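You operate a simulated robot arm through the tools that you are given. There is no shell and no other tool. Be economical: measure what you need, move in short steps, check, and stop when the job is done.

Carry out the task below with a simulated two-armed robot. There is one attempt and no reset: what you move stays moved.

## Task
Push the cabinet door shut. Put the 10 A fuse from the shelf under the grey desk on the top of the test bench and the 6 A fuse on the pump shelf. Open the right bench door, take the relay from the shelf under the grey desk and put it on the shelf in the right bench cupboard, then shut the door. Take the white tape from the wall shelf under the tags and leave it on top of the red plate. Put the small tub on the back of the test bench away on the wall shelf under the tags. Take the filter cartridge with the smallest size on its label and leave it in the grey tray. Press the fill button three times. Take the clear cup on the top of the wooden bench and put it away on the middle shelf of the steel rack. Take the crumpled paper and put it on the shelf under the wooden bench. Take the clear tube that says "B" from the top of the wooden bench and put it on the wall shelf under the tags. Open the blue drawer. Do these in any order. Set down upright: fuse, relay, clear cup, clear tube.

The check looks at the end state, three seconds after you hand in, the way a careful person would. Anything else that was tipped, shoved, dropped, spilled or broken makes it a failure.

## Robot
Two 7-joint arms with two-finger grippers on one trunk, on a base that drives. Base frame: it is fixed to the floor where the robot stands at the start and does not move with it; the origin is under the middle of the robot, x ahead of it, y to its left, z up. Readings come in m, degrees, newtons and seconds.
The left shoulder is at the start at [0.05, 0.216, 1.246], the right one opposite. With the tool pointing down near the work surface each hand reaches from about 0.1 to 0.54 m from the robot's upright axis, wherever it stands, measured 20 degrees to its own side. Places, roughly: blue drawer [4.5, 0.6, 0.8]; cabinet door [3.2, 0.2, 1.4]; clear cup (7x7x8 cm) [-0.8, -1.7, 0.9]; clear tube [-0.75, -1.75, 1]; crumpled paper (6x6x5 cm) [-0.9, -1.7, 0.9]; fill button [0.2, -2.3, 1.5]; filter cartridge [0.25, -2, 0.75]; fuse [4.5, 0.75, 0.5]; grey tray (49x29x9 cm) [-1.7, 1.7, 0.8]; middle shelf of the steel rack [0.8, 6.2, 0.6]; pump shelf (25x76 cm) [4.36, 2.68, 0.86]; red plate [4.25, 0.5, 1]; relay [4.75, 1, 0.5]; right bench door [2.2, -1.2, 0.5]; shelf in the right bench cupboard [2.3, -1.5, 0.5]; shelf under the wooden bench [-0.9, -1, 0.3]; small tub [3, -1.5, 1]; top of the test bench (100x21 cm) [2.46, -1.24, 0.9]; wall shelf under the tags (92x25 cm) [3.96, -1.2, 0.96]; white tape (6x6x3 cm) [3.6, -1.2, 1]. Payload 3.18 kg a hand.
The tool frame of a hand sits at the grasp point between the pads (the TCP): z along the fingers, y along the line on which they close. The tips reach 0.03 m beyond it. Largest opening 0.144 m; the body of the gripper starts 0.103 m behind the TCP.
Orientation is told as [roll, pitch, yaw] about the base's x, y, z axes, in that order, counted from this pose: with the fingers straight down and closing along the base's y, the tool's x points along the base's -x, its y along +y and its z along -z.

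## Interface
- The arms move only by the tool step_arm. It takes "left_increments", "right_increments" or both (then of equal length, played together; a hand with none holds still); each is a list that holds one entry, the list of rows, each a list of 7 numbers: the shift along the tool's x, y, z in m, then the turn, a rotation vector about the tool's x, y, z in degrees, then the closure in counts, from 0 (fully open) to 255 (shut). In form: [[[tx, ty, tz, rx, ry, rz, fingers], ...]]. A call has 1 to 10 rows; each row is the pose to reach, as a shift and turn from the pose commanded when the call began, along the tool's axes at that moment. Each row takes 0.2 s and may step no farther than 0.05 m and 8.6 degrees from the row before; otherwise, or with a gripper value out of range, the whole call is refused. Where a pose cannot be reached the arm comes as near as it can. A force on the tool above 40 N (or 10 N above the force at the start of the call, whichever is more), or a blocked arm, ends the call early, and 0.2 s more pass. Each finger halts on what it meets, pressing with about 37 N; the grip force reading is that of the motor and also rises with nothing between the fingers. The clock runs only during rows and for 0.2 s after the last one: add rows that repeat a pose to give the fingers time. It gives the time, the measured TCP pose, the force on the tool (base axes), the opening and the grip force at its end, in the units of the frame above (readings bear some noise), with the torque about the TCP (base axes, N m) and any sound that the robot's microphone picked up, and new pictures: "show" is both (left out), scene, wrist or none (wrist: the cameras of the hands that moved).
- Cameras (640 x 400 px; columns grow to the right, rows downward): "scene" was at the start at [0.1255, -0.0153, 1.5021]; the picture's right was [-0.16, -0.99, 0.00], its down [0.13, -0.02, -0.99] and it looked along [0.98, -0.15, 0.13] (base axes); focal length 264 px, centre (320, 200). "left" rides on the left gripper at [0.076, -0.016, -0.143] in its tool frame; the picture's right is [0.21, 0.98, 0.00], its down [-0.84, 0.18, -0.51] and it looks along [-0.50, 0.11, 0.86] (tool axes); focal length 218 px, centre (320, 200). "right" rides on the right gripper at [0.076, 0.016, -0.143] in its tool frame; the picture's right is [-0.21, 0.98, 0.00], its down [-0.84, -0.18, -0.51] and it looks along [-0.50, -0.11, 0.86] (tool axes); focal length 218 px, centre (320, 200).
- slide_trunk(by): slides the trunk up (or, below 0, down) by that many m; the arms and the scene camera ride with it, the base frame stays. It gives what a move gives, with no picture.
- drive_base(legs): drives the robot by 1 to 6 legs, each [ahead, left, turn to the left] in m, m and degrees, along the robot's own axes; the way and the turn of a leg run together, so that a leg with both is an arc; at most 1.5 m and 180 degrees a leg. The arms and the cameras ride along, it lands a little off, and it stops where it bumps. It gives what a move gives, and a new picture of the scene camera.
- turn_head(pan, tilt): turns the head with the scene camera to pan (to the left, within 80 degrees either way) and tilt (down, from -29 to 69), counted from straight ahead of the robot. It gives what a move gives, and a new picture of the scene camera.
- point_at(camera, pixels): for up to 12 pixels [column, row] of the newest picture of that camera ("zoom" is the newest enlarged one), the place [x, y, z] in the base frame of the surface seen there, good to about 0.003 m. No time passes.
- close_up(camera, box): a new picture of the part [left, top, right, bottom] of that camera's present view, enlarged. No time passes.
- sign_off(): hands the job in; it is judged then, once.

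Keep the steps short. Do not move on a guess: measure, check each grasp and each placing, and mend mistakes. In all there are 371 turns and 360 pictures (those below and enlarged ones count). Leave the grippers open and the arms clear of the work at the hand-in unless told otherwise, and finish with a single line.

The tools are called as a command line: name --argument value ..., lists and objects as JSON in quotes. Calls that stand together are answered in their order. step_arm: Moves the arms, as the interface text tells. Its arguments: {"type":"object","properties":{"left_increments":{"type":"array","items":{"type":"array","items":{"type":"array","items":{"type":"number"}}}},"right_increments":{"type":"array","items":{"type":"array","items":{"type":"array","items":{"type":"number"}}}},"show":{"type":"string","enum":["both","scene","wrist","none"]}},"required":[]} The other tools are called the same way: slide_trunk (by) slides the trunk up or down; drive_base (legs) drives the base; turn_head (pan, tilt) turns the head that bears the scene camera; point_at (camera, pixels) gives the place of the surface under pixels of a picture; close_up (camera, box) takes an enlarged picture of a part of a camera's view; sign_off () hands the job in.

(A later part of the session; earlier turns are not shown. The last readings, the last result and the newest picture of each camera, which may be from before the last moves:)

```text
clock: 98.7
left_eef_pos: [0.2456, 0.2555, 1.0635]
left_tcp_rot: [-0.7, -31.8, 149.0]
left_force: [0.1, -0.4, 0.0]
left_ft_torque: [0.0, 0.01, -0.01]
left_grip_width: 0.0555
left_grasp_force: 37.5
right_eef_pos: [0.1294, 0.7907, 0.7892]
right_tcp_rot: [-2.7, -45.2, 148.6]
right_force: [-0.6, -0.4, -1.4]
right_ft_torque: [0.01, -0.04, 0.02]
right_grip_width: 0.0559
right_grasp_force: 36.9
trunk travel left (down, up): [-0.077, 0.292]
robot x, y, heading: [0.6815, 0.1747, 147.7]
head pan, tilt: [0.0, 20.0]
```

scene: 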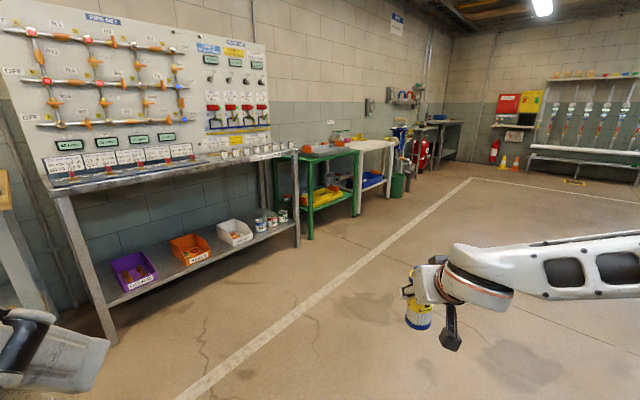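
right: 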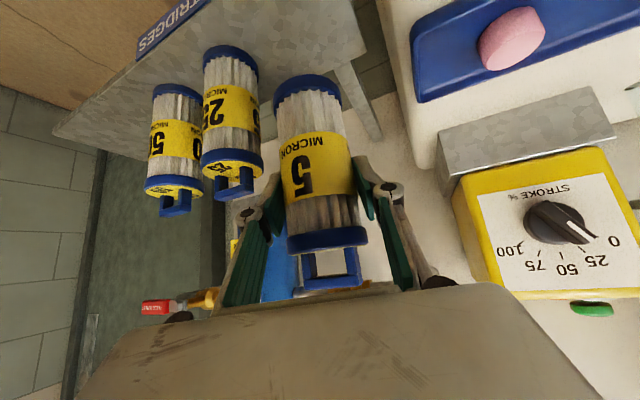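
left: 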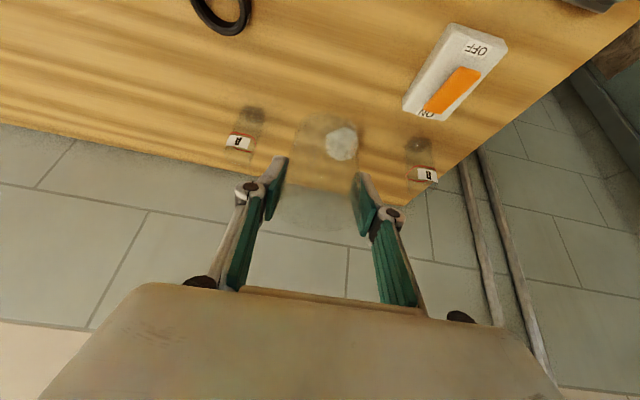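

close_up --camera "scene" --box '[250, 110, 430, 222]'

point_at --camera "scene" --pixels '[[310, 152], [340, 150], [330, 140], [355, 135], [375, 142], [295, 150], [300, 240], [310, 238]]'

```text
3.56 times, centred on (340, 166) of scene
```

zoom: 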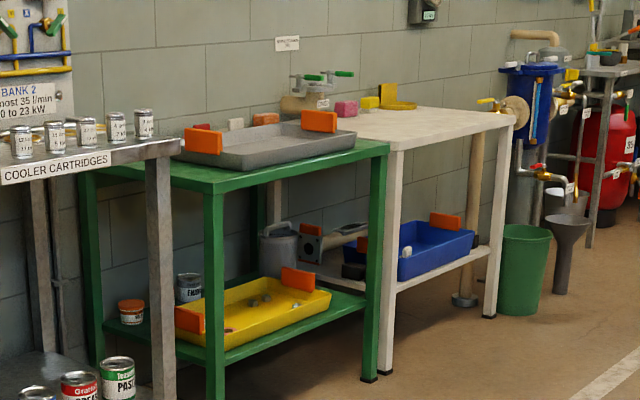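

```text
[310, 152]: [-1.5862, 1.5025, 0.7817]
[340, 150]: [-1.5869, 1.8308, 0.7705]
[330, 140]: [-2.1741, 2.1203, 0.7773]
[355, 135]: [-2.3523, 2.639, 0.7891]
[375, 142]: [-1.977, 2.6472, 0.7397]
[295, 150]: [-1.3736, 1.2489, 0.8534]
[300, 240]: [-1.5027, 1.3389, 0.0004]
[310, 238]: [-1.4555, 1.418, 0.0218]
```

The grey tray is on the green table at ≈(-1.65,1.65). Drive to (-0.45,1.6) and face it.

drive_base --legs '[[0.85, -0.29, 0], [0.85, -0.29, 0], [0, 0, 32]]'

turn_head --pan 0 --tilt 35

```text
clock: 109.3
left_eef_pos: [-0.8474, 1.432, 1.0629]
left_tcp_rot: [-0.8, -31.8, 179.2]
left_force: [0.1, 0.3, 0.0]
left_ft_torque: [0.02, -0.02, 0.01]
left_grip_width: 0.0553
left_grasp_force: 37.3
right_eef_pos: [-1.219, 1.8366, 0.7886]
right_tcp_rot: [-2.8, -45.2, 178.8]
right_force: [-0.4, 0.4, -1.7]
right_ft_torque: [0.01, 0.0, 0.02]
right_grip_width: 0.0559
right_grasp_force: 37.1
trunk travel left (down, up): [-0.077, 0.292]
robot x, y, heading: [-0.4304, 1.581, 178.1]
head pan, tilt: [0.0, 20.0]
```

scene: 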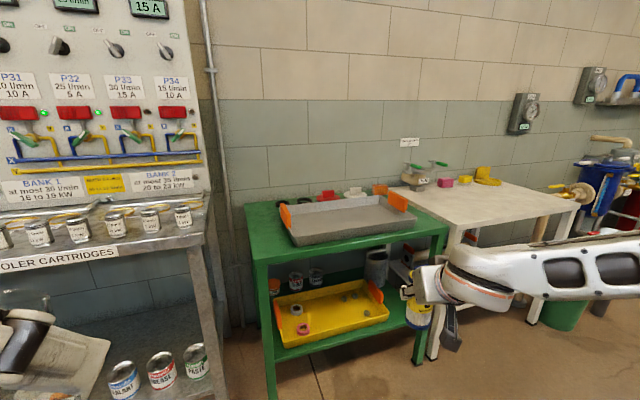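

```text
clock: 110.1
left_eef_pos: [-0.8473, 1.4311, 1.0637]
left_tcp_rot: [-0.9, -31.8, 179.1]
left_force: [0.4, -0.1, 0.1]
left_ft_torque: [-0.03, -0.02, -0.01]
left_grip_width: 0.0553
left_grasp_force: 37.6
right_eef_pos: [-1.2176, 1.8373, 0.7888]
right_tcp_rot: [-2.7, -45.1, 178.8]
right_force: [0.0, 0.6, -1.0]
right_ft_torque: [0.01, 0.02, -0.01]
right_grip_width: 0.0557
right_grasp_force: 36.9
trunk travel left (down, up): [-0.077, 0.292]
robot x, y, heading: [-0.4285, 1.5828, 178.1]
head pan, tilt: [0.0, 35.0]
```

scene: 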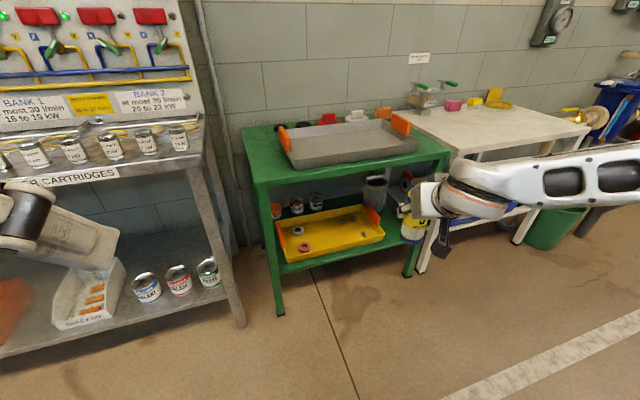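

point_at --camera "scene" --pixels '[[291, 165], [418, 148], [282, 130], [385, 120], [345, 143], [255, 183], [448, 158], [400, 125], [285, 142], [330, 163], [300, 148], [375, 138]]'

```text
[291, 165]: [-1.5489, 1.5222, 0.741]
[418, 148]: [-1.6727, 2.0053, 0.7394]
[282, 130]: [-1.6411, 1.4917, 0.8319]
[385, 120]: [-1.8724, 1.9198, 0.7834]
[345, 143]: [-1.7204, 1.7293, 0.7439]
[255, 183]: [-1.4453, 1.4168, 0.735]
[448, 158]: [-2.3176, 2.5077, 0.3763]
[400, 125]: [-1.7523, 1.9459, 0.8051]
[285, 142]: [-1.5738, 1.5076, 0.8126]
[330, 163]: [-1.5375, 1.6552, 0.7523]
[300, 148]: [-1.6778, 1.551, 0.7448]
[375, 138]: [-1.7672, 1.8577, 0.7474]
```

Tray floor z≈0.745, centre ≈(-1.745,1.73). Raise right hand 11 cm, then drive in.

step_arm --right_increments '[[[-0.026, 0, -0.026, 0, 0, 0, 220], [-0.052, 0, -0.052, 0, 0, 0, 220], [-0.078, 0, -0.078, 0, 0, 0, 220]]]' --show "none"

drive_base --legs '[[0.4, 0.12, 0]]'

```text
clock: 110.9
left_eef_pos: [-0.8465, 1.431, 1.0652]
left_tcp_rot: [-0.9, -32.0, 179.1]
left_force: [0.5, 0.4, -0.1]
left_ft_torque: [0.01, 0.04, -0.01]
left_grip_width: 0.0552
left_grasp_force: 37.2
right_eef_pos: [-1.2176, 1.8336, 0.8998]
right_tcp_rot: [-2.8, -45.2, 178.6]
right_force: [1.0, 0.0, -2.0]
right_ft_torque: [-0.04, -0.01, -0.01]
right_grip_width: 0.0556
right_grasp_force: 37.1
trunk travel left (down, up): [-0.077, 0.292]
robot x, y, heading: [-0.4327, 1.5878, 177.8]
head pan, tilt: [0.0, 35.0]
```

```text
clock: 113.4
left_eef_pos: [-1.247, 1.3263, 1.0631]
left_tcp_rot: [-0.8, -31.8, 179.1]
left_force: [-0.1, -0.1, -0.2]
left_ft_torque: [-0.01, -0.03, 0.0]
left_grip_width: 0.0551
left_grasp_force: 37.2
right_eef_pos: [-1.6171, 1.7291, 0.8981]
right_tcp_rot: [-2.7, -45.2, 178.7]
right_force: [0.3, -0.3, -1.9]
right_ft_torque: [0.01, 0.0, -0.01]
right_grip_width: 0.0558
right_grasp_force: 36.9
trunk travel left (down, up): [-0.077, 0.292]
robot x, y, heading: [-0.8262, 1.4775, 177.8]
head pan, tilt: [0.0, 35.0]
```

scene: 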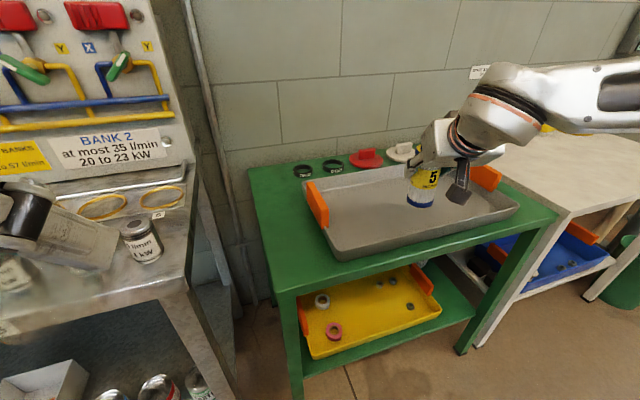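

Advance 0.1 m more by base, then lower to the tray.

drive_base --legs '[[0.1, 0, 0]]'

step_arm --right_increments '[[[0.0, 0, 0.03, 0, 0, 0, 220], [0.014, 0, 0.044, 0, 0, 0, 220], [0.024, 0, 0.054, 0, 0, 0, 220]]]' --show "both"

```text
clock: 114.6
left_eef_pos: [-1.3464, 1.332, 1.0632]
left_tcp_rot: [-0.8, -31.9, 179.0]
left_force: [0.0, 0.0, 0.0]
left_ft_torque: [0.0, -0.03, 0.03]
left_grip_width: 0.0553
left_grasp_force: 37.2
right_eef_pos: [-1.7166, 1.7338, 0.8991]
right_tcp_rot: [-2.7, -45.2, 178.6]
right_force: [0.6, -0.1, -0.9]
right_ft_torque: [0.01, 0.01, -0.04]
right_grip_width: 0.0557
right_grasp_force: 36.9
trunk travel left (down, up): [-0.077, 0.292]
robot x, y, heading: [-0.9278, 1.4835, 177.6]
head pan, tilt: [0.0, 35.0]
```

scene: 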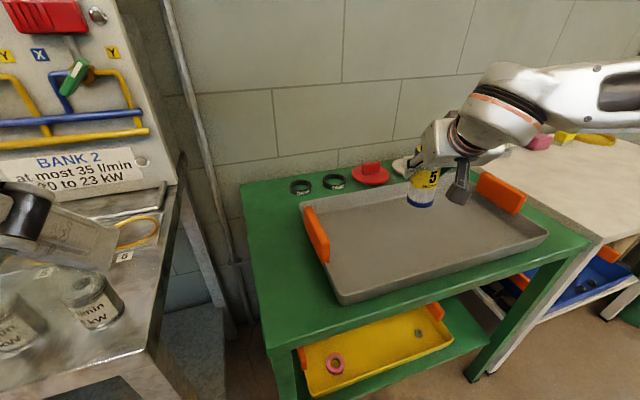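

```text
clock: 115.4
left_eef_pos: [-1.3469, 1.3296, 1.0625]
left_tcp_rot: [-0.8, -31.7, 179.0]
left_force: [0.7, 0.1, -1.3]
left_ft_torque: [0.03, -0.01, -0.05]
left_grip_width: 0.0552
left_grasp_force: 36.8
right_eef_pos: [-1.7384, 1.7366, 0.8436]
right_tcp_rot: [-2.8, -45.1, 178.7]
right_force: [-0.1, -0.1, -1.4]
right_ft_torque: [0.02, -0.01, 0.0]
right_grip_width: 0.0555
right_grasp_force: 36.7
trunk travel left (down, up): [-0.077, 0.292]
robot x, y, heading: [-0.9282, 1.4776, 177.8]
head pan, tilt: [0.0, 35.0]
```

scene: 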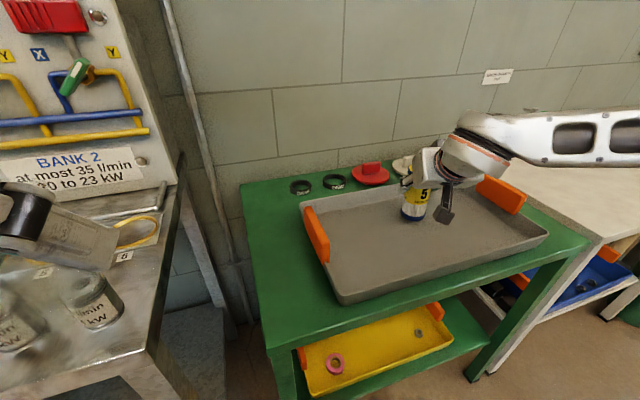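
right: 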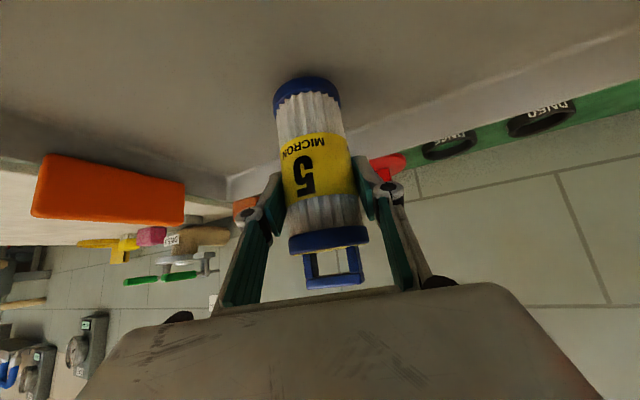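

Lower the last centimetre until contact.

step_arm --right_increments '[[[0.004, 0, 0.004, 0, 0, 0, 220], [0.007, 0, 0.007, 0, 0, 0, 220], [0.009, 0, 0.009, 0, 0, 0, 220]]]' --show "wrist"

```text
clock: 116.2
left_eef_pos: [-1.3467, 1.3307, 1.0629]
left_tcp_rot: [-0.9, -31.9, 179.0]
left_force: [0.1, 0.1, -0.1]
left_ft_torque: [-0.01, 0.03, 0.03]
left_grip_width: 0.0554
left_grasp_force: 37.1
right_eef_pos: [-1.7378, 1.7359, 0.8295]
right_tcp_rot: [-2.7, -45.2, 178.5]
right_force: [-0.4, 0.9, -0.5]
right_ft_torque: [0.04, 0.0, -0.03]
right_grip_width: 0.0557
right_grasp_force: 37.3
trunk travel left (down, up): [-0.077, 0.292]
robot x, y, heading: [-0.9291, 1.4816, 177.9]
head pan, tilt: [0.0, 35.0]
```

right: 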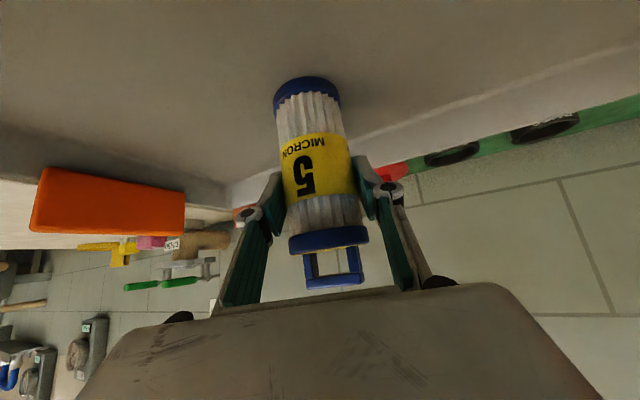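

point_at --camera "right" --pixels '[[310, 82], [290, 90], [300, 60], [250, 80], [330, 60], [310, 76]]'

```text
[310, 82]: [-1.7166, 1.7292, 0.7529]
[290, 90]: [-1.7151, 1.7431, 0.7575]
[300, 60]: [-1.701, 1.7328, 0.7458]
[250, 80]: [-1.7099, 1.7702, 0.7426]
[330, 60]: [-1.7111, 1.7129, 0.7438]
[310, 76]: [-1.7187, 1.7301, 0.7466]
```

Bottom is at the floor within millimetres. Lower 3 mm and release.

step_arm --right_increments '[[[0.002, 0, 0.002, 0, 0, 0, 220], [0.003, 0, 0.003, 0, 0, 0, 220], [0.003, 0, 0.003, 0, 0, 0, 180], [0.003, 0, 0.003, 0, 0, 0, 124], [0.003, 0, 0.003, 0, 0, 0, 60], [0.003, 0, 0.003, 0, 0, 0, 60]]]' --show "wrist"

```text
clock: 117.6
left_eef_pos: [-1.3468, 1.3308, 1.0628]
left_tcp_rot: [-0.9, -31.9, 179.0]
left_force: [-0.4, 0.7, 0.3]
left_ft_torque: [-0.02, 0.02, 0.02]
left_grip_width: 0.0554
left_grasp_force: 37.2
right_eef_pos: [-1.7392, 1.7364, 0.826]
right_tcp_rot: [-2.7, -45.1, 178.6]
right_force: [-0.5, 0.1, -0.8]
right_ft_torque: [0.0, -0.02, 0.01]
right_grip_width: 0.1103
right_grasp_force: 0.1
trunk travel left (down, up): [-0.077, 0.292]
robot x, y, heading: [-0.9267, 1.4807, 177.7]
head pan, tilt: [0.0, 35.0]
```

right: 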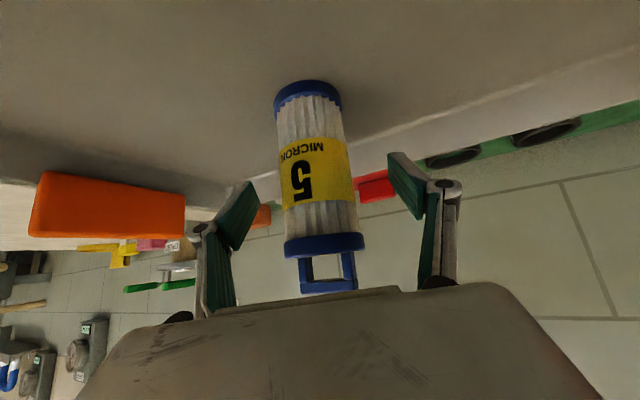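

Standing upright. Withdraw along the fingers, then back away from the table.

step_arm --right_increments '[[[0, 0, -0.04, 0, 0, 0, 60], [0, 0, -0.09, 0, 0, 0, 40], [0, 0, -0.13, 0, 0, 0, 0]]]' --show "none"

drive_base --legs '[[-0.8, -0.1, 0]]'

```text
clock: 118.4
left_eef_pos: [-1.3463, 1.3306, 1.0646]
left_tcp_rot: [-0.8, -31.9, 179.1]
left_force: [-0.6, -0.2, 0.6]
left_ft_torque: [-0.01, -0.01, 0.01]
left_grip_width: 0.055
left_grasp_force: 37.3
right_eef_pos: [-1.6443, 1.7299, 0.9197]
right_tcp_rot: [-2.9, -45.4, 178.7]
right_force: [0.2, 0.0, 0.4]
right_ft_torque: [0.0, 0.01, 0.0]
right_grip_width: 0.1441
right_grasp_force: 0.0
trunk travel left (down, up): [-0.077, 0.292]
robot x, y, heading: [-0.93, 1.4837, 177.9]
head pan, tilt: [0.0, 35.0]
```

```text
clock: 122.6
left_eef_pos: [-0.5685, 1.4017, 1.0631]
left_tcp_rot: [-0.8, -31.8, 178.5]
left_force: [0.2, 0.3, 0.3]
left_ft_torque: [0.01, 0.03, -0.01]
left_grip_width: 0.0554
left_grasp_force: 36.7
right_eef_pos: [-0.8637, 1.8035, 0.9184]
right_tcp_rot: [-2.7, -45.3, 178.1]
right_force: [-0.2, -0.4, 0.6]
right_ft_torque: [0.01, -0.01, 0.02]
right_grip_width: 0.144
right_grasp_force: 0.1
trunk travel left (down, up): [-0.077, 0.292]
robot x, y, heading: [-0.1495, 1.5517, 177.4]
head pan, tilt: [0.0, 35.0]
```

scene: 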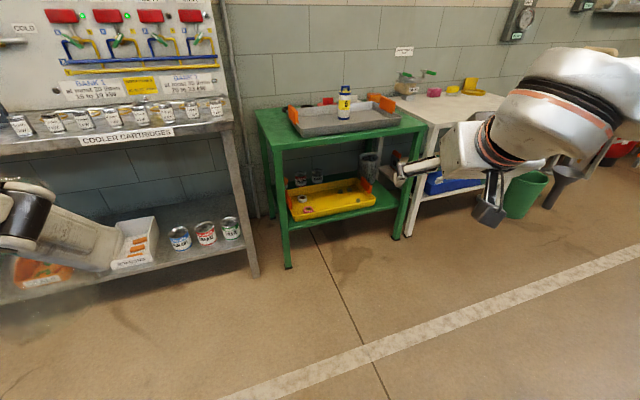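

Cartridge stands in the tray. Now head to the steel rack; turn to face +y and look.

drive_base --legs '[[0, 0, -87]]'

turn_head --pan -5 --tilt 12

```text
clock: 126.7
left_eef_pos: [-0.323, 1.9586, 1.0643]
left_tcp_rot: [-0.7, -31.7, 92.1]
left_force: [-0.2, -0.3, -0.9]
left_ft_torque: [0.03, -0.01, 0.04]
left_grip_width: 0.0552
left_grasp_force: 36.9
right_eef_pos: [0.0609, 2.278, 0.9188]
right_tcp_rot: [-2.7, -45.2, 91.7]
right_force: [0.3, 0.3, -0.2]
right_ft_torque: [0.0, -0.01, 0.02]
right_grip_width: 0.1437
right_grasp_force: 0.1
trunk travel left (down, up): [-0.077, 0.292]
robot x, y, heading: [-0.1515, 1.5485, 91.1]
head pan, tilt: [0.0, 35.0]
```

scene: 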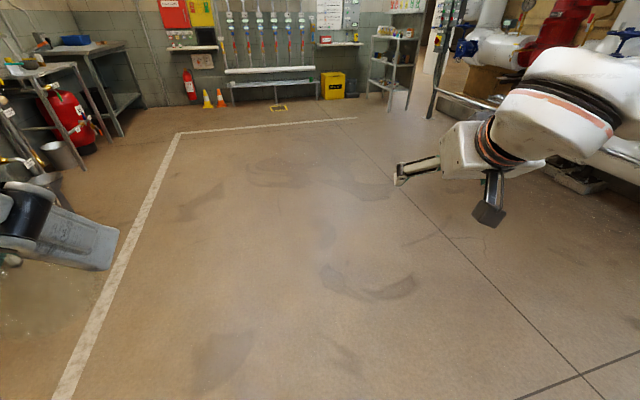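

```text
clock: 127.5
left_eef_pos: [-0.3217, 1.9584, 1.0635]
left_tcp_rot: [-0.8, -31.8, 92.1]
left_force: [-0.1, 0.6, -0.7]
left_ft_torque: [0.0, -0.02, -0.01]
left_grip_width: 0.0555
left_grasp_force: 36.9
right_eef_pos: [0.0597, 2.2774, 0.9177]
right_tcp_rot: [-2.7, -45.2, 91.8]
right_force: [-0.3, -0.5, -0.3]
right_ft_torque: [0.01, 0.0, 0.01]
right_grip_width: 0.144
right_grasp_force: 0.1
trunk travel left (down, up): [-0.077, 0.292]
robot x, y, heading: [-0.1509, 1.5487, 90.8]
head pan, tilt: [-5.0, 12.0]
```

scene: 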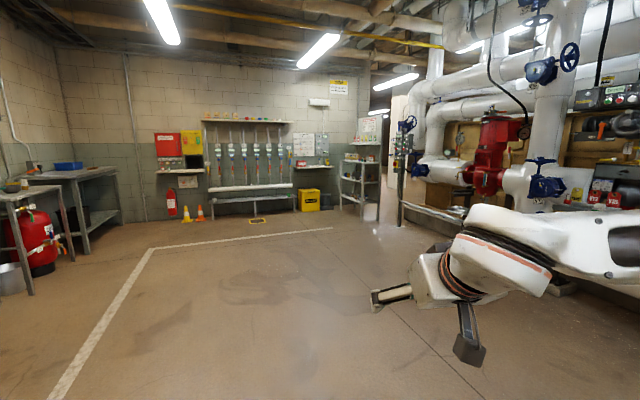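

Rack is at (362,185). Drive 2.6 m toward it.

drive_base --legs '[[1.3, 0, 0], [1.3, -0.2, 0]]'

turn_head --pan -15 --tilt 20

```text
clock: 140.2
left_eef_pos: [-0.2219, 4.5494, 1.064]
left_tcp_rot: [-0.9, -31.7, 94.0]
left_force: [0.2, -0.5, -0.2]
left_ft_torque: [0.01, -0.01, 0.0]
left_grip_width: 0.0553
left_grasp_force: 37.3
right_eef_pos: [0.1511, 4.8814, 0.9177]
right_tcp_rot: [-2.7, -45.2, 93.6]
right_force: [0.4, 0.2, 0.0]
right_ft_torque: [-0.02, -0.03, 0.01]
right_grip_width: 0.144
right_grasp_force: 0.0
trunk travel left (down, up): [-0.077, 0.292]
robot x, y, heading: [-0.0356, 4.1452, 92.8]
head pan, tilt: [-5.0, 12.0]
```

scene: 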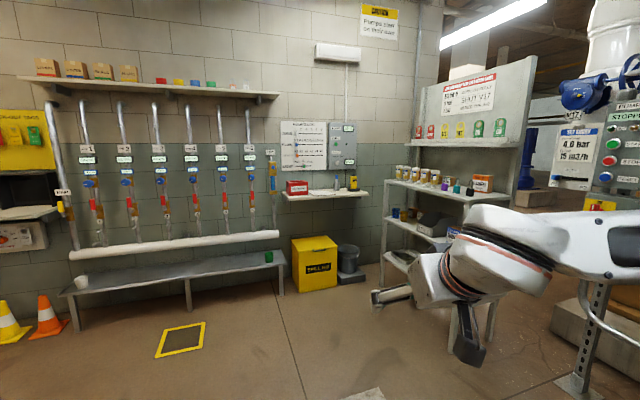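

```text
clock: 141.0
left_eef_pos: [-0.2204, 4.5497, 1.0631]
left_tcp_rot: [-0.8, -31.8, 94.1]
left_force: [-0.3, -0.3, -0.4]
left_ft_torque: [-0.03, 0.0, -0.01]
left_grip_width: 0.0556
left_grasp_force: 36.5
right_eef_pos: [0.1511, 4.8809, 0.9166]
right_tcp_rot: [-2.6, -45.2, 93.5]
right_force: [-0.4, -0.1, 1.1]
right_ft_torque: [0.0, 0.01, 0.01]
right_grip_width: 0.1441
right_grasp_force: 0.0
trunk travel left (down, up): [-0.077, 0.292]
robot x, y, heading: [-0.0344, 4.1473, 92.8]
head pan, tilt: [-15.0, 20.0]
```

scene: 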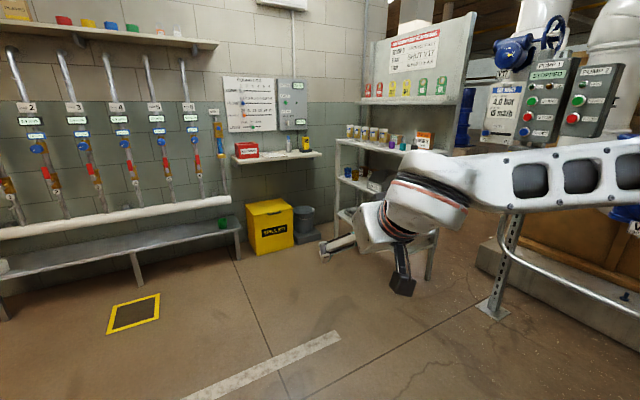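

close_up --camera "scene" --box '[320, 110, 480, 210]'

point_at --camera "scene" --pixels '[[337, 142], [340, 180], [365, 190], [355, 178], [342, 212], [337, 140], [449, 155], [349, 238], [345, 222], [350, 183]]'

```text
4.00 times, centred on (400, 160) of scene
```

zoom: 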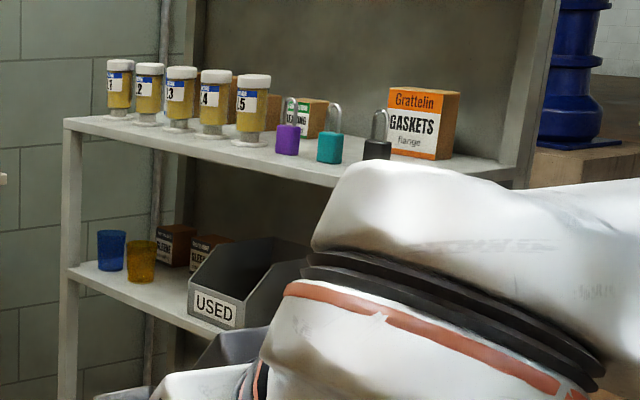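

```text
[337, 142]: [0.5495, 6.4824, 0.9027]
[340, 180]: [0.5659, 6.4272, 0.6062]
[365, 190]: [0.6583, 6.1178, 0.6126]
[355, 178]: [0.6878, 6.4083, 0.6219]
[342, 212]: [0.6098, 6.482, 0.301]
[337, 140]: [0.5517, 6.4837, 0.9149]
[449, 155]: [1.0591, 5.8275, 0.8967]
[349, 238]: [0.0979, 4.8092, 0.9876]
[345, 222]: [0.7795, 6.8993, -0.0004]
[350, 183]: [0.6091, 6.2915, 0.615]
```

The rack faces roughly −x (inward heading ≈16°). First tuck the right hand, then drive forward 1.2 m and turn to face it.

step_arm --right_increments '[[[0.005, 0, -0.045, 0, 0, 0, 0], [0.01, 0, -0.09, 0, 0, 0, 0], [0.015, 0, -0.135, 0, 0, 0, 0], [0.02, 0, -0.18, 0, 0, 0, 0], [0.025, 0, -0.225, 0, 0, 0, 0], [0.03, 0, -0.27, 0, 0, 0, 0], [0.035, 0, -0.315, 0, 0, 0, 0]]]' --show "none"

drive_base --legs '[[1.2, 0.1, 0], [0, 0, -76]]'

turn_head --pan 10 --tilt 35

```text
clock: 142.6
left_eef_pos: [-0.2211, 4.549, 1.064]
left_tcp_rot: [-0.8, -31.9, 94.1]
left_force: [-0.6, 0.8, -0.3]
left_ft_torque: [0.0, 0.01, 0.0]
left_grip_width: 0.0552
left_grasp_force: 37.1
right_eef_pos: [0.1503, 4.6345, 1.1151]
right_tcp_rot: [-2.8, -45.3, 93.7]
right_force: [-0.4, 0.7, 0.6]
right_ft_torque: [-0.02, -0.07, 0.01]
right_grip_width: 0.1439
right_grasp_force: 0.1
trunk travel left (down, up): [-0.077, 0.292]
robot x, y, heading: [-0.0336, 4.1426, 92.7]
head pan, tilt: [-15.0, 20.0]
```

```text
clock: 152.0
left_eef_pos: [0.1609, 5.6132, 1.0637]
left_tcp_rot: [-0.8, -31.8, 16.9]
left_force: [0.0, 0.6, -0.5]
left_ft_torque: [0.0, 0.02, 0.02]
left_grip_width: 0.055
left_grasp_force: 36.8
right_eef_pos: [0.3278, 5.271, 1.1138]
right_tcp_rot: [-2.7, -45.2, 16.6]
right_force: [-0.1, 0.8, 0.1]
right_ft_torque: [0.02, 0.0, -0.02]
right_grip_width: 0.1441
right_grasp_force: 0.1
trunk travel left (down, up): [-0.077, 0.292]
robot x, y, heading: [-0.1914, 5.3455, 15.8]
head pan, tilt: [-15.0, 20.0]
```

scene: 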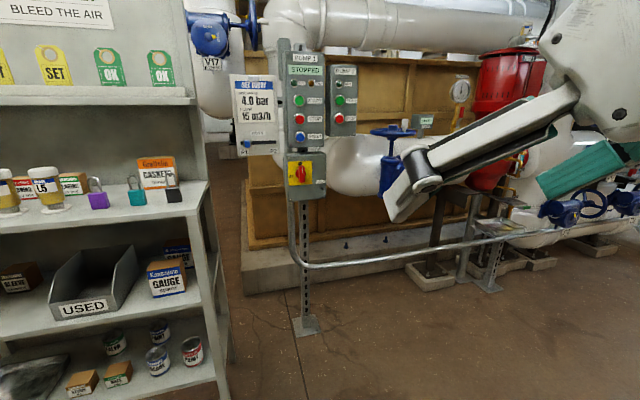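

```text
clock: 152.9
left_eef_pos: [0.16, 5.6146, 1.0626]
left_tcp_rot: [-0.7, -31.8, 16.8]
left_force: [-11.1, 28.2, -14.7]
left_ft_torque: [-3.0, -2.64, -2.97]
left_grip_width: 0.055
left_grasp_force: 36.9
right_eef_pos: [0.3277, 5.2708, 1.1145]
right_tcp_rot: [-2.6, -45.2, 16.6]
right_force: [1.0, -0.1, -0.4]
right_ft_torque: [0.0, -0.01, 0.0]
right_grip_width: 0.1438
right_grasp_force: 0.1
trunk travel left (down, up): [-0.077, 0.292]
robot x, y, heading: [-0.1909, 5.3404, 15.8]
head pan, tilt: [10.0, 35.0]
```

scene: 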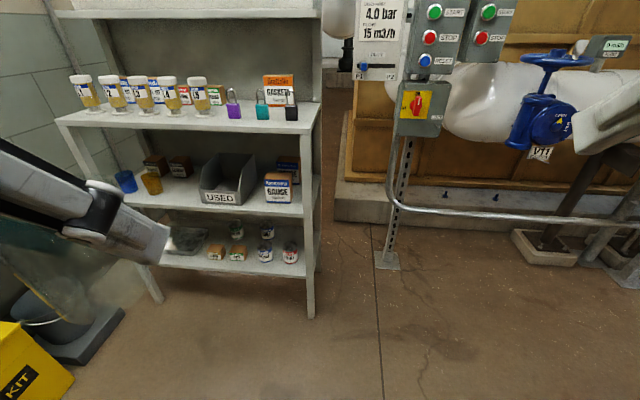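

The head is brushing the left gripper; move the left hand forward 0.12 m.

step_arm --left_increments '[[[-0.034, 0, 0.021, 0, 0, 0, 200], [-0.068, 0, 0.042, 0, 0, 0, 200], [-0.102, 0, 0.064, 0, 0, 0, 200]]]' --show "scene"

```text
clock: 153.7
left_eef_pos: [0.2764, 5.6501, 1.0608]
left_tcp_rot: [-0.8, -31.8, 16.8]
left_force: [0.1, -0.4, -0.8]
left_ft_torque: [-0.02, 0.01, 0.03]
left_grip_width: 0.0554
left_grasp_force: 37.2
right_eef_pos: [0.3291, 5.2717, 1.1129]
right_tcp_rot: [-2.7, -45.1, 16.5]
right_force: [0.8, 0.3, 0.6]
right_ft_torque: [-0.01, 0.0, 0.01]
right_grip_width: 0.1438
right_grasp_force: 0.1
trunk travel left (down, up): [-0.077, 0.292]
robot x, y, heading: [-0.1896, 5.3427, 15.6]
head pan, tilt: [10.0, 35.0]
```

scene: 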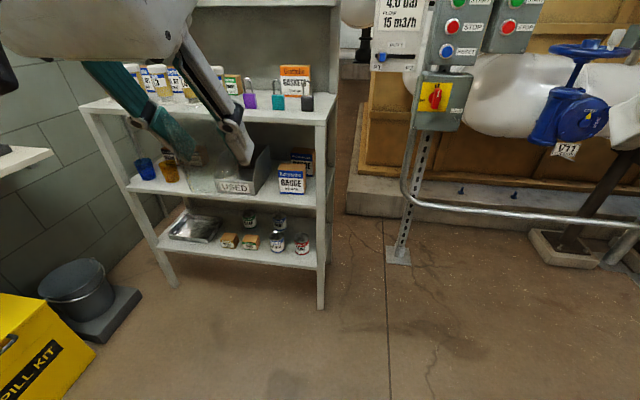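

point_at --camera "scene" --pixels '[[130, 190], [315, 207], [145, 180], [171, 181], [200, 188], [218, 193], [252, 192], [280, 192], [190, 175], [82, 110], [320, 120], [270, 190]]'

close_up --camera "scene" --box '[110, 110, 350, 260]'

```text
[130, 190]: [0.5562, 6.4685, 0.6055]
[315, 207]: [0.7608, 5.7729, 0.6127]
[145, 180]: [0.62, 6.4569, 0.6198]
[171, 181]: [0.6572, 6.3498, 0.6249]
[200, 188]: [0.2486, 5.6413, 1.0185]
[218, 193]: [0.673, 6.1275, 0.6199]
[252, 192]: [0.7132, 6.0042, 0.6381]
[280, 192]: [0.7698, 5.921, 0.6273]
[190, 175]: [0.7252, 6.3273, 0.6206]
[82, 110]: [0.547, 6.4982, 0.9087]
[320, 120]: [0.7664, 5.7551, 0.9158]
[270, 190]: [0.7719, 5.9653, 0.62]
```

```text
2.67 times, centred on (230, 185) of scene
```

zoom: 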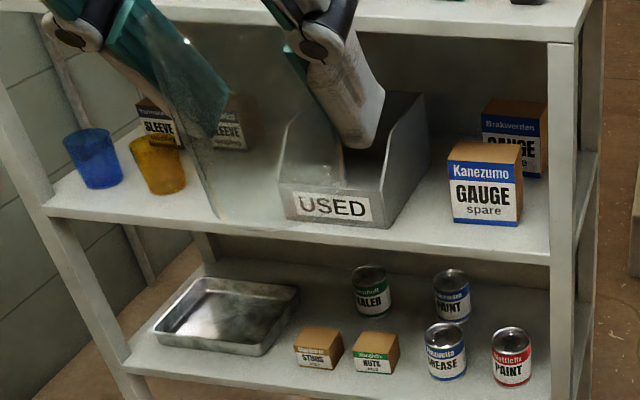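

Free spot on the middle shelf between the amber cup and the USED bin: target ≈(0.68,6.23), shelf z≈0.62. Check the yellow bin's position to plan the base.

point_at --camera "scene" --pixels '[[95, 355], [50, 335], [30, 395], [5, 300], [70, 385], [125, 310], [30, 160], [178, 282]]'

```text
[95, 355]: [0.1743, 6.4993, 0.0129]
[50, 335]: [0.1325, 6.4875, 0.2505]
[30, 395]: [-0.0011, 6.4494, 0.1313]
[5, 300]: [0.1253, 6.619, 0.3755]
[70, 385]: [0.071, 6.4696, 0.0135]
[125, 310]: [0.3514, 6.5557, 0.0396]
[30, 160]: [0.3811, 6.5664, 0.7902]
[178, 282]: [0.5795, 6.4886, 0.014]
```

drive_base --legs '[[0.11, 0.44, 0.7]]'

step_arm --left_increments '[[[0.008, 0, 0.048, 0, 0, 0, 200], [0.016, 0, 0.096, 0, 0, 0, 200], [0.024, 0, 0.144, 0, 0, 0, 200], [0.032, 0, 0.192, 0, 0, 0, 200], [0.04, 0, 0.24, 0, 0, 0, 200], [0.048, 0, 0.288, 0, 0, 0, 200], [0.056, 0, 0.336, 0, 0, 0, 200], [0.08, 0, 0.36, 0, 0, 0, 200]]]' --show "both"

```text
clock: 158.0
left_eef_pos: [0.2586, 6.1052, 1.0626]
left_tcp_rot: [-0.8, -31.8, 17.5]
left_force: [0.1, 0.0, -0.7]
left_ft_torque: [0.02, -0.03, -0.04]
left_grip_width: 0.0553
left_grasp_force: 36.5
right_eef_pos: [0.3151, 5.7276, 1.1143]
right_tcp_rot: [-2.7, -45.2, 17.1]
right_force: [-0.5, 0.2, -0.3]
right_ft_torque: [-0.01, 0.01, -0.01]
right_grip_width: 0.144
right_grasp_force: 0.0
trunk travel left (down, up): [-0.077, 0.292]
robot x, y, heading: [-0.2054, 5.794, 16.3]
head pan, tilt: [10.0, 35.0]
```

scene: 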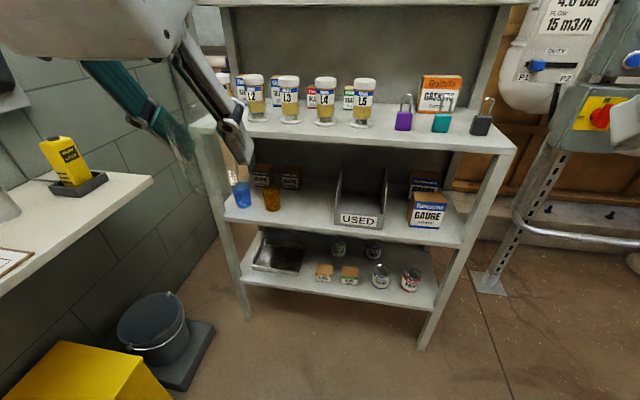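

```text
clock: 159.8
left_eef_pos: [0.3757, 6.1366, 0.7146]
left_tcp_rot: [-0.8, -31.9, 17.6]
left_force: [0.2, -0.5, -1.0]
left_ft_torque: [0.02, 0.04, 0.0]
left_grip_width: 0.0553
left_grasp_force: 37.7
right_eef_pos: [0.3155, 5.7287, 1.1145]
right_tcp_rot: [-2.7, -45.2, 17.1]
right_force: [-0.2, 0.5, 0.2]
right_ft_torque: [0.04, 0.0, 0.0]
right_grip_width: 0.1437
right_grasp_force: 0.0
trunk travel left (down, up): [-0.077, 0.292]
robot x, y, heading: [-0.2039, 5.7944, 16.3]
head pan, tilt: [10.0, 35.0]
```

scene: 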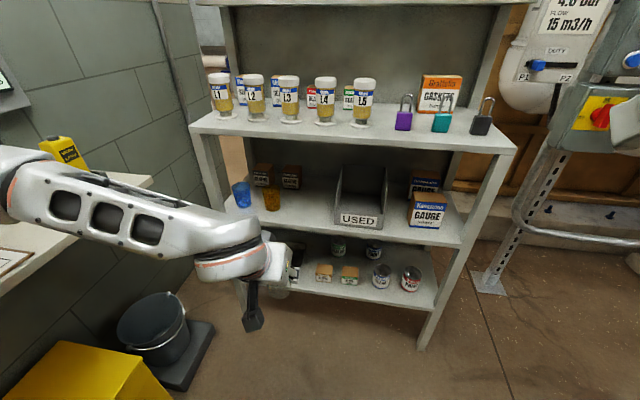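
left: 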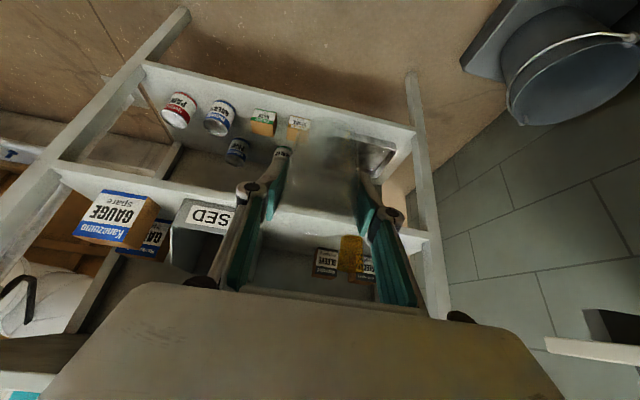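

Cup hovering at shelf level, aligned with the gap. Drive forward 0.27 m.

drive_base --legs '[[0.27, 0, 0]]'

step_arm --left_increments '[[[0, 0, 0, 0, 0, 0, 200]]]' --show "wrist"

```text
clock: 161.7
left_eef_pos: [0.6325, 6.2105, 0.7166]
left_tcp_rot: [-0.8, -31.7, 17.4]
left_force: [-0.7, -0.1, 0.1]
left_ft_torque: [0.0, 0.06, 0.01]
left_grip_width: 0.0553
left_grasp_force: 36.8
right_eef_pos: [0.5727, 5.8021, 1.1134]
right_tcp_rot: [-2.7, -45.2, 17.1]
right_force: [-0.3, 0.1, 0.3]
right_ft_torque: [-0.04, 0.02, -0.03]
right_grip_width: 0.1438
right_grasp_force: 0.1
trunk travel left (down, up): [-0.077, 0.292]
robot x, y, heading: [0.0511, 5.8733, 16.4]
head pan, tilt: [10.0, 35.0]
```

scene: 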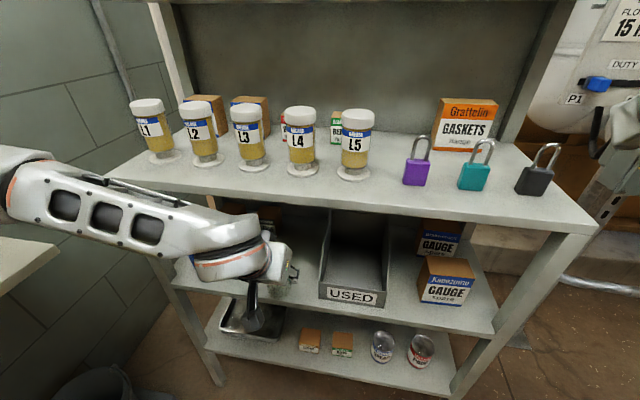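

```text
clock: 162.1
left_eef_pos: [0.6323, 6.2108, 0.7164]
left_tcp_rot: [-0.8, -31.8, 17.4]
left_force: [-0.3, 0.0, -1.1]
left_ft_torque: [-0.02, 0.02, 0.01]
left_grip_width: 0.0552
left_grasp_force: 37.3
right_eef_pos: [0.5705, 5.8031, 1.1141]
right_tcp_rot: [-2.7, -45.1, 17.1]
right_force: [0.3, -0.2, 0.1]
right_ft_torque: [-0.03, 0.01, -0.01]
right_grip_width: 0.1442
right_grasp_force: 0.0
trunk travel left (down, up): [-0.077, 0.292]
robot x, y, heading: [0.0557, 5.8684, 16.1]
head pan, tilt: [10.0, 35.0]
```

left: 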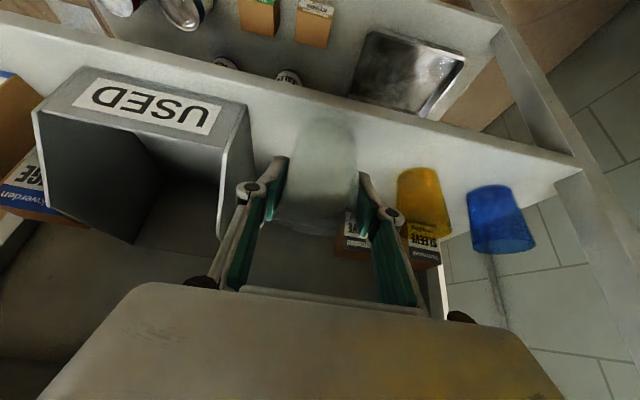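

Aligned. Move 5.5 cm in, then down to near contact.

step_arm --left_increments '[[[-0.024, 0, 0.015, 0, 0, 0, 200], [-0.047, 0, 0.029, 0, 0, 0, 200], [-0.037, 0, 0.045, 0, 0, 0, 200], [-0.0305, 0, 0.0555, 0, 0, 0, 200]]]' --show "wrist"

```text
clock: 163.1
left_eef_pos: [0.686, 6.2268, 0.6834]
left_tcp_rot: [-0.9, -31.9, 17.5]
left_force: [-0.3, 0.0, -0.2]
left_ft_torque: [0.01, 0.04, 0.05]
left_grip_width: 0.0553
left_grasp_force: 37.0
right_eef_pos: [0.5712, 5.8021, 1.1144]
right_tcp_rot: [-2.7, -45.2, 17.1]
right_force: [0.5, 0.1, 0.9]
right_ft_torque: [0.0, 0.03, 0.0]
right_grip_width: 0.1437
right_grasp_force: 0.1
trunk travel left (down, up): [-0.077, 0.292]
robot x, y, heading: [0.0527, 5.8681, 16.3]
head pan, tilt: [10.0, 35.0]
```

left: 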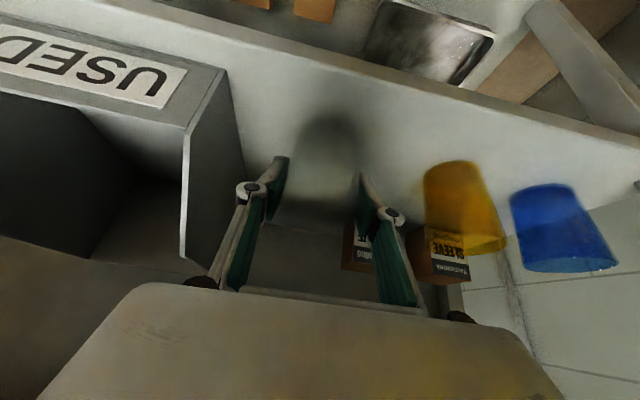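

Lower the last millimetres.

step_arm --left_increments '[[[0.002, 0, 0.003, 0, 0, 0, 200], [0.0035, 0, 0.0055, 0, 0, 0, 200], [0.005, 0, 0.008, 0, 0, 0, 200]]]' --show "wrist"

```text
clock: 163.9
left_eef_pos: [0.6855, 6.2264, 0.6732]
left_tcp_rot: [-0.8, -31.8, 17.3]
left_force: [0.0, 0.1, -0.7]
left_ft_torque: [-0.01, 0.03, 0.03]
left_grip_width: 0.0553
left_grasp_force: 37.3
right_eef_pos: [0.5716, 5.8017, 1.115]
right_tcp_rot: [-2.7, -45.2, 17.2]
right_force: [0.6, -0.5, -0.4]
right_ft_torque: [0.0, 0.03, -0.03]
right_grip_width: 0.1442
right_grasp_force: 0.0
trunk travel left (down, up): [-0.077, 0.292]
robot x, y, heading: [0.052, 5.8726, 16.3]
head pan, tilt: [10.0, 35.0]
```

left: 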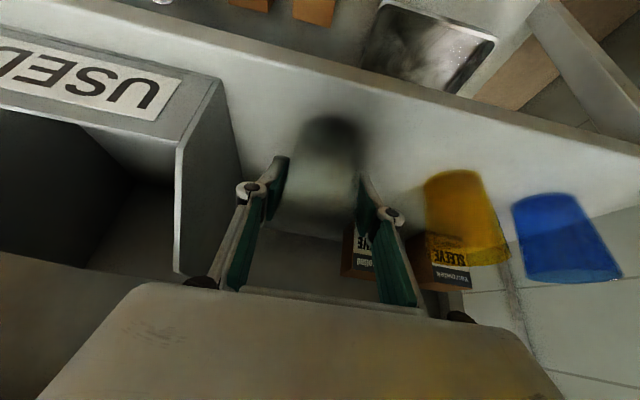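

point_at --camera "left" --pixels '[[250, 130], [380, 140], [330, 112], [330, 122], [300, 125]]'

step_arm --left_increments '[[[0.002, 0, 0.003, 0, 0, 0, 200], [0.003, 0, 0.005, 0, 0, 0, 200], [0.0045, 0, 0.007, 0, 0, 0, 200]]]' --show "none"

```text
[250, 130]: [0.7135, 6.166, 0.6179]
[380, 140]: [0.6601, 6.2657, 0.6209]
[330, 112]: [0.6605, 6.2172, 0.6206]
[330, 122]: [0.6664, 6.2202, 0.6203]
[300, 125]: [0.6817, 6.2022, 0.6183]
```

```text
clock: 164.7
left_eef_pos: [0.6865, 6.2257, 0.6723]
left_tcp_rot: [-0.9, -32.3, 17.5]
left_force: [-4.1, 1.7, 20.7]
left_ft_torque: [0.04, 0.34, 0.03]
left_grip_width: 0.0559
left_grasp_force: 37.0
right_eef_pos: [0.5694, 5.8015, 1.1168]
right_tcp_rot: [-2.7, -45.5, 17.1]
right_force: [-0.2, -0.1, -0.4]
right_ft_torque: [-0.01, 0.0, 0.03]
right_grip_width: 0.144
right_grasp_force: 0.2
trunk travel left (down, up): [-0.077, 0.292]
robot x, y, heading: [0.0536, 5.869, 16.3]
head pan, tilt: [10.0, 35.0]
```

Contact (20 N). Ease up 4 mm-equivalent and open to ~0.095 m.

step_arm --left_increments '[[[-0.002, 0, -0.003, 0, 0, 0, 200], [-0.003, 0, -0.0045, 0, 0, 0, 150], [-0.003, 0, -0.0045, 0, 0, 0, 90], [-0.003, 0, -0.0045, 0, 0, 0, 85], [-0.003, 0, -0.0045, 0, 0, 0, 85]]]' --show "wrist"

```text
clock: 165.9
left_eef_pos: [0.6852, 6.2256, 0.6718]
left_tcp_rot: [-0.8, -31.8, 17.3]
left_force: [-0.3, -0.5, -0.5]
left_ft_torque: [-0.01, 0.01, 0.02]
left_grip_width: 0.096
left_grasp_force: 0.1
right_eef_pos: [0.5713, 5.8019, 1.1146]
right_tcp_rot: [-2.7, -45.2, 17.1]
right_force: [-0.6, -0.4, -0.2]
right_ft_torque: [-0.01, 0.02, 0.0]
right_grip_width: 0.1438
right_grasp_force: 0.1
trunk travel left (down, up): [-0.077, 0.292]
robot x, y, heading: [0.0505, 5.8673, 16.3]
head pan, tilt: [10.0, 35.0]
```

left: 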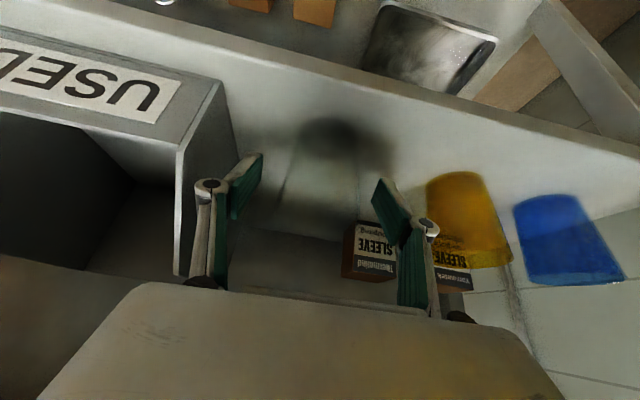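

Cup stands free. Withdraw horizontally backwards.

step_arm --left_increments '[[[0.034, 0, -0.021, 0, 0, 0, 85], [0.068, 0, -0.042, 0, 0, 0, 85], [0.102, 0, -0.063, 0, 0, 0, 85]]]' --show "wrist"

drive_base --legs '[[-0.7, 0, 0]]'

```text
clock: 166.7
left_eef_pos: [0.5704, 6.1896, 0.6723]
left_tcp_rot: [-0.8, -31.9, 17.5]
left_force: [0.9, 0.5, 0.3]
left_ft_torque: [0.01, -0.02, -0.02]
left_grip_width: 0.0961
left_grasp_force: 0.0
right_eef_pos: [0.5705, 5.8034, 1.114]
right_tcp_rot: [-2.7, -45.3, 17.2]
right_force: [0.6, -0.3, 0.2]
right_ft_torque: [-0.03, 0.02, -0.01]
right_grip_width: 0.1439
right_grasp_force: 0.0
trunk travel left (down, up): [-0.077, 0.292]
robot x, y, heading: [0.0539, 5.8668, 16.2]
head pan, tilt: [10.0, 35.0]
```

left: 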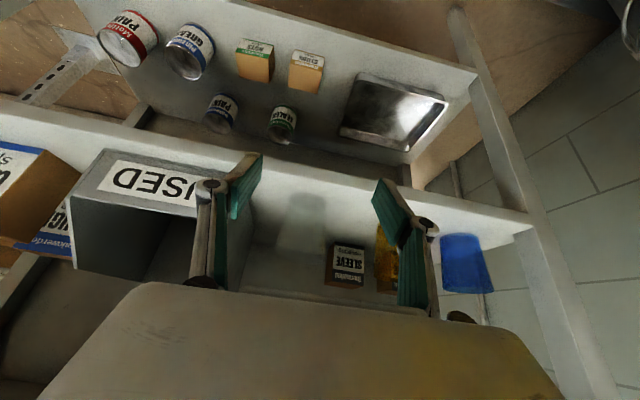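

```text
clock: 170.6
left_eef_pos: [-0.1049, 5.9968, 0.6711]
left_tcp_rot: [-0.8, -31.8, 17.9]
left_force: [0.4, 0.1, -0.6]
left_ft_torque: [0.0, -0.01, 0.01]
left_grip_width: 0.0959
left_grasp_force: 0.0
right_eef_pos: [-0.1, 5.6073, 1.1138]
right_tcp_rot: [-2.6, -45.1, 17.5]
right_force: [-0.2, -0.6, 0.0]
right_ft_torque: [0.0, -0.01, 0.01]
right_grip_width: 0.1439
right_grasp_force: 0.0
trunk travel left (down, up): [-0.077, 0.292]
robot x, y, heading: [-0.6179, 5.6693, 16.9]
head pan, tilt: [10.0, 35.0]
```

scene: 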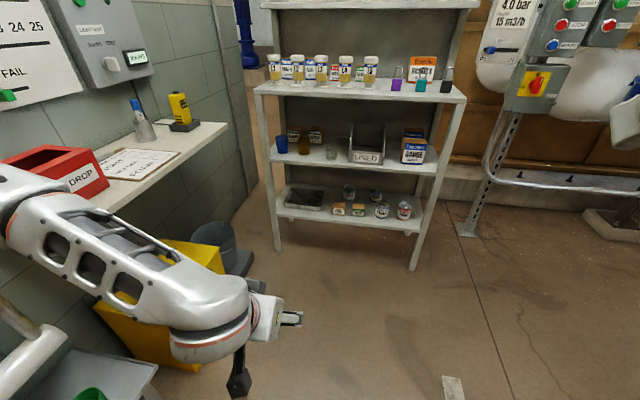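

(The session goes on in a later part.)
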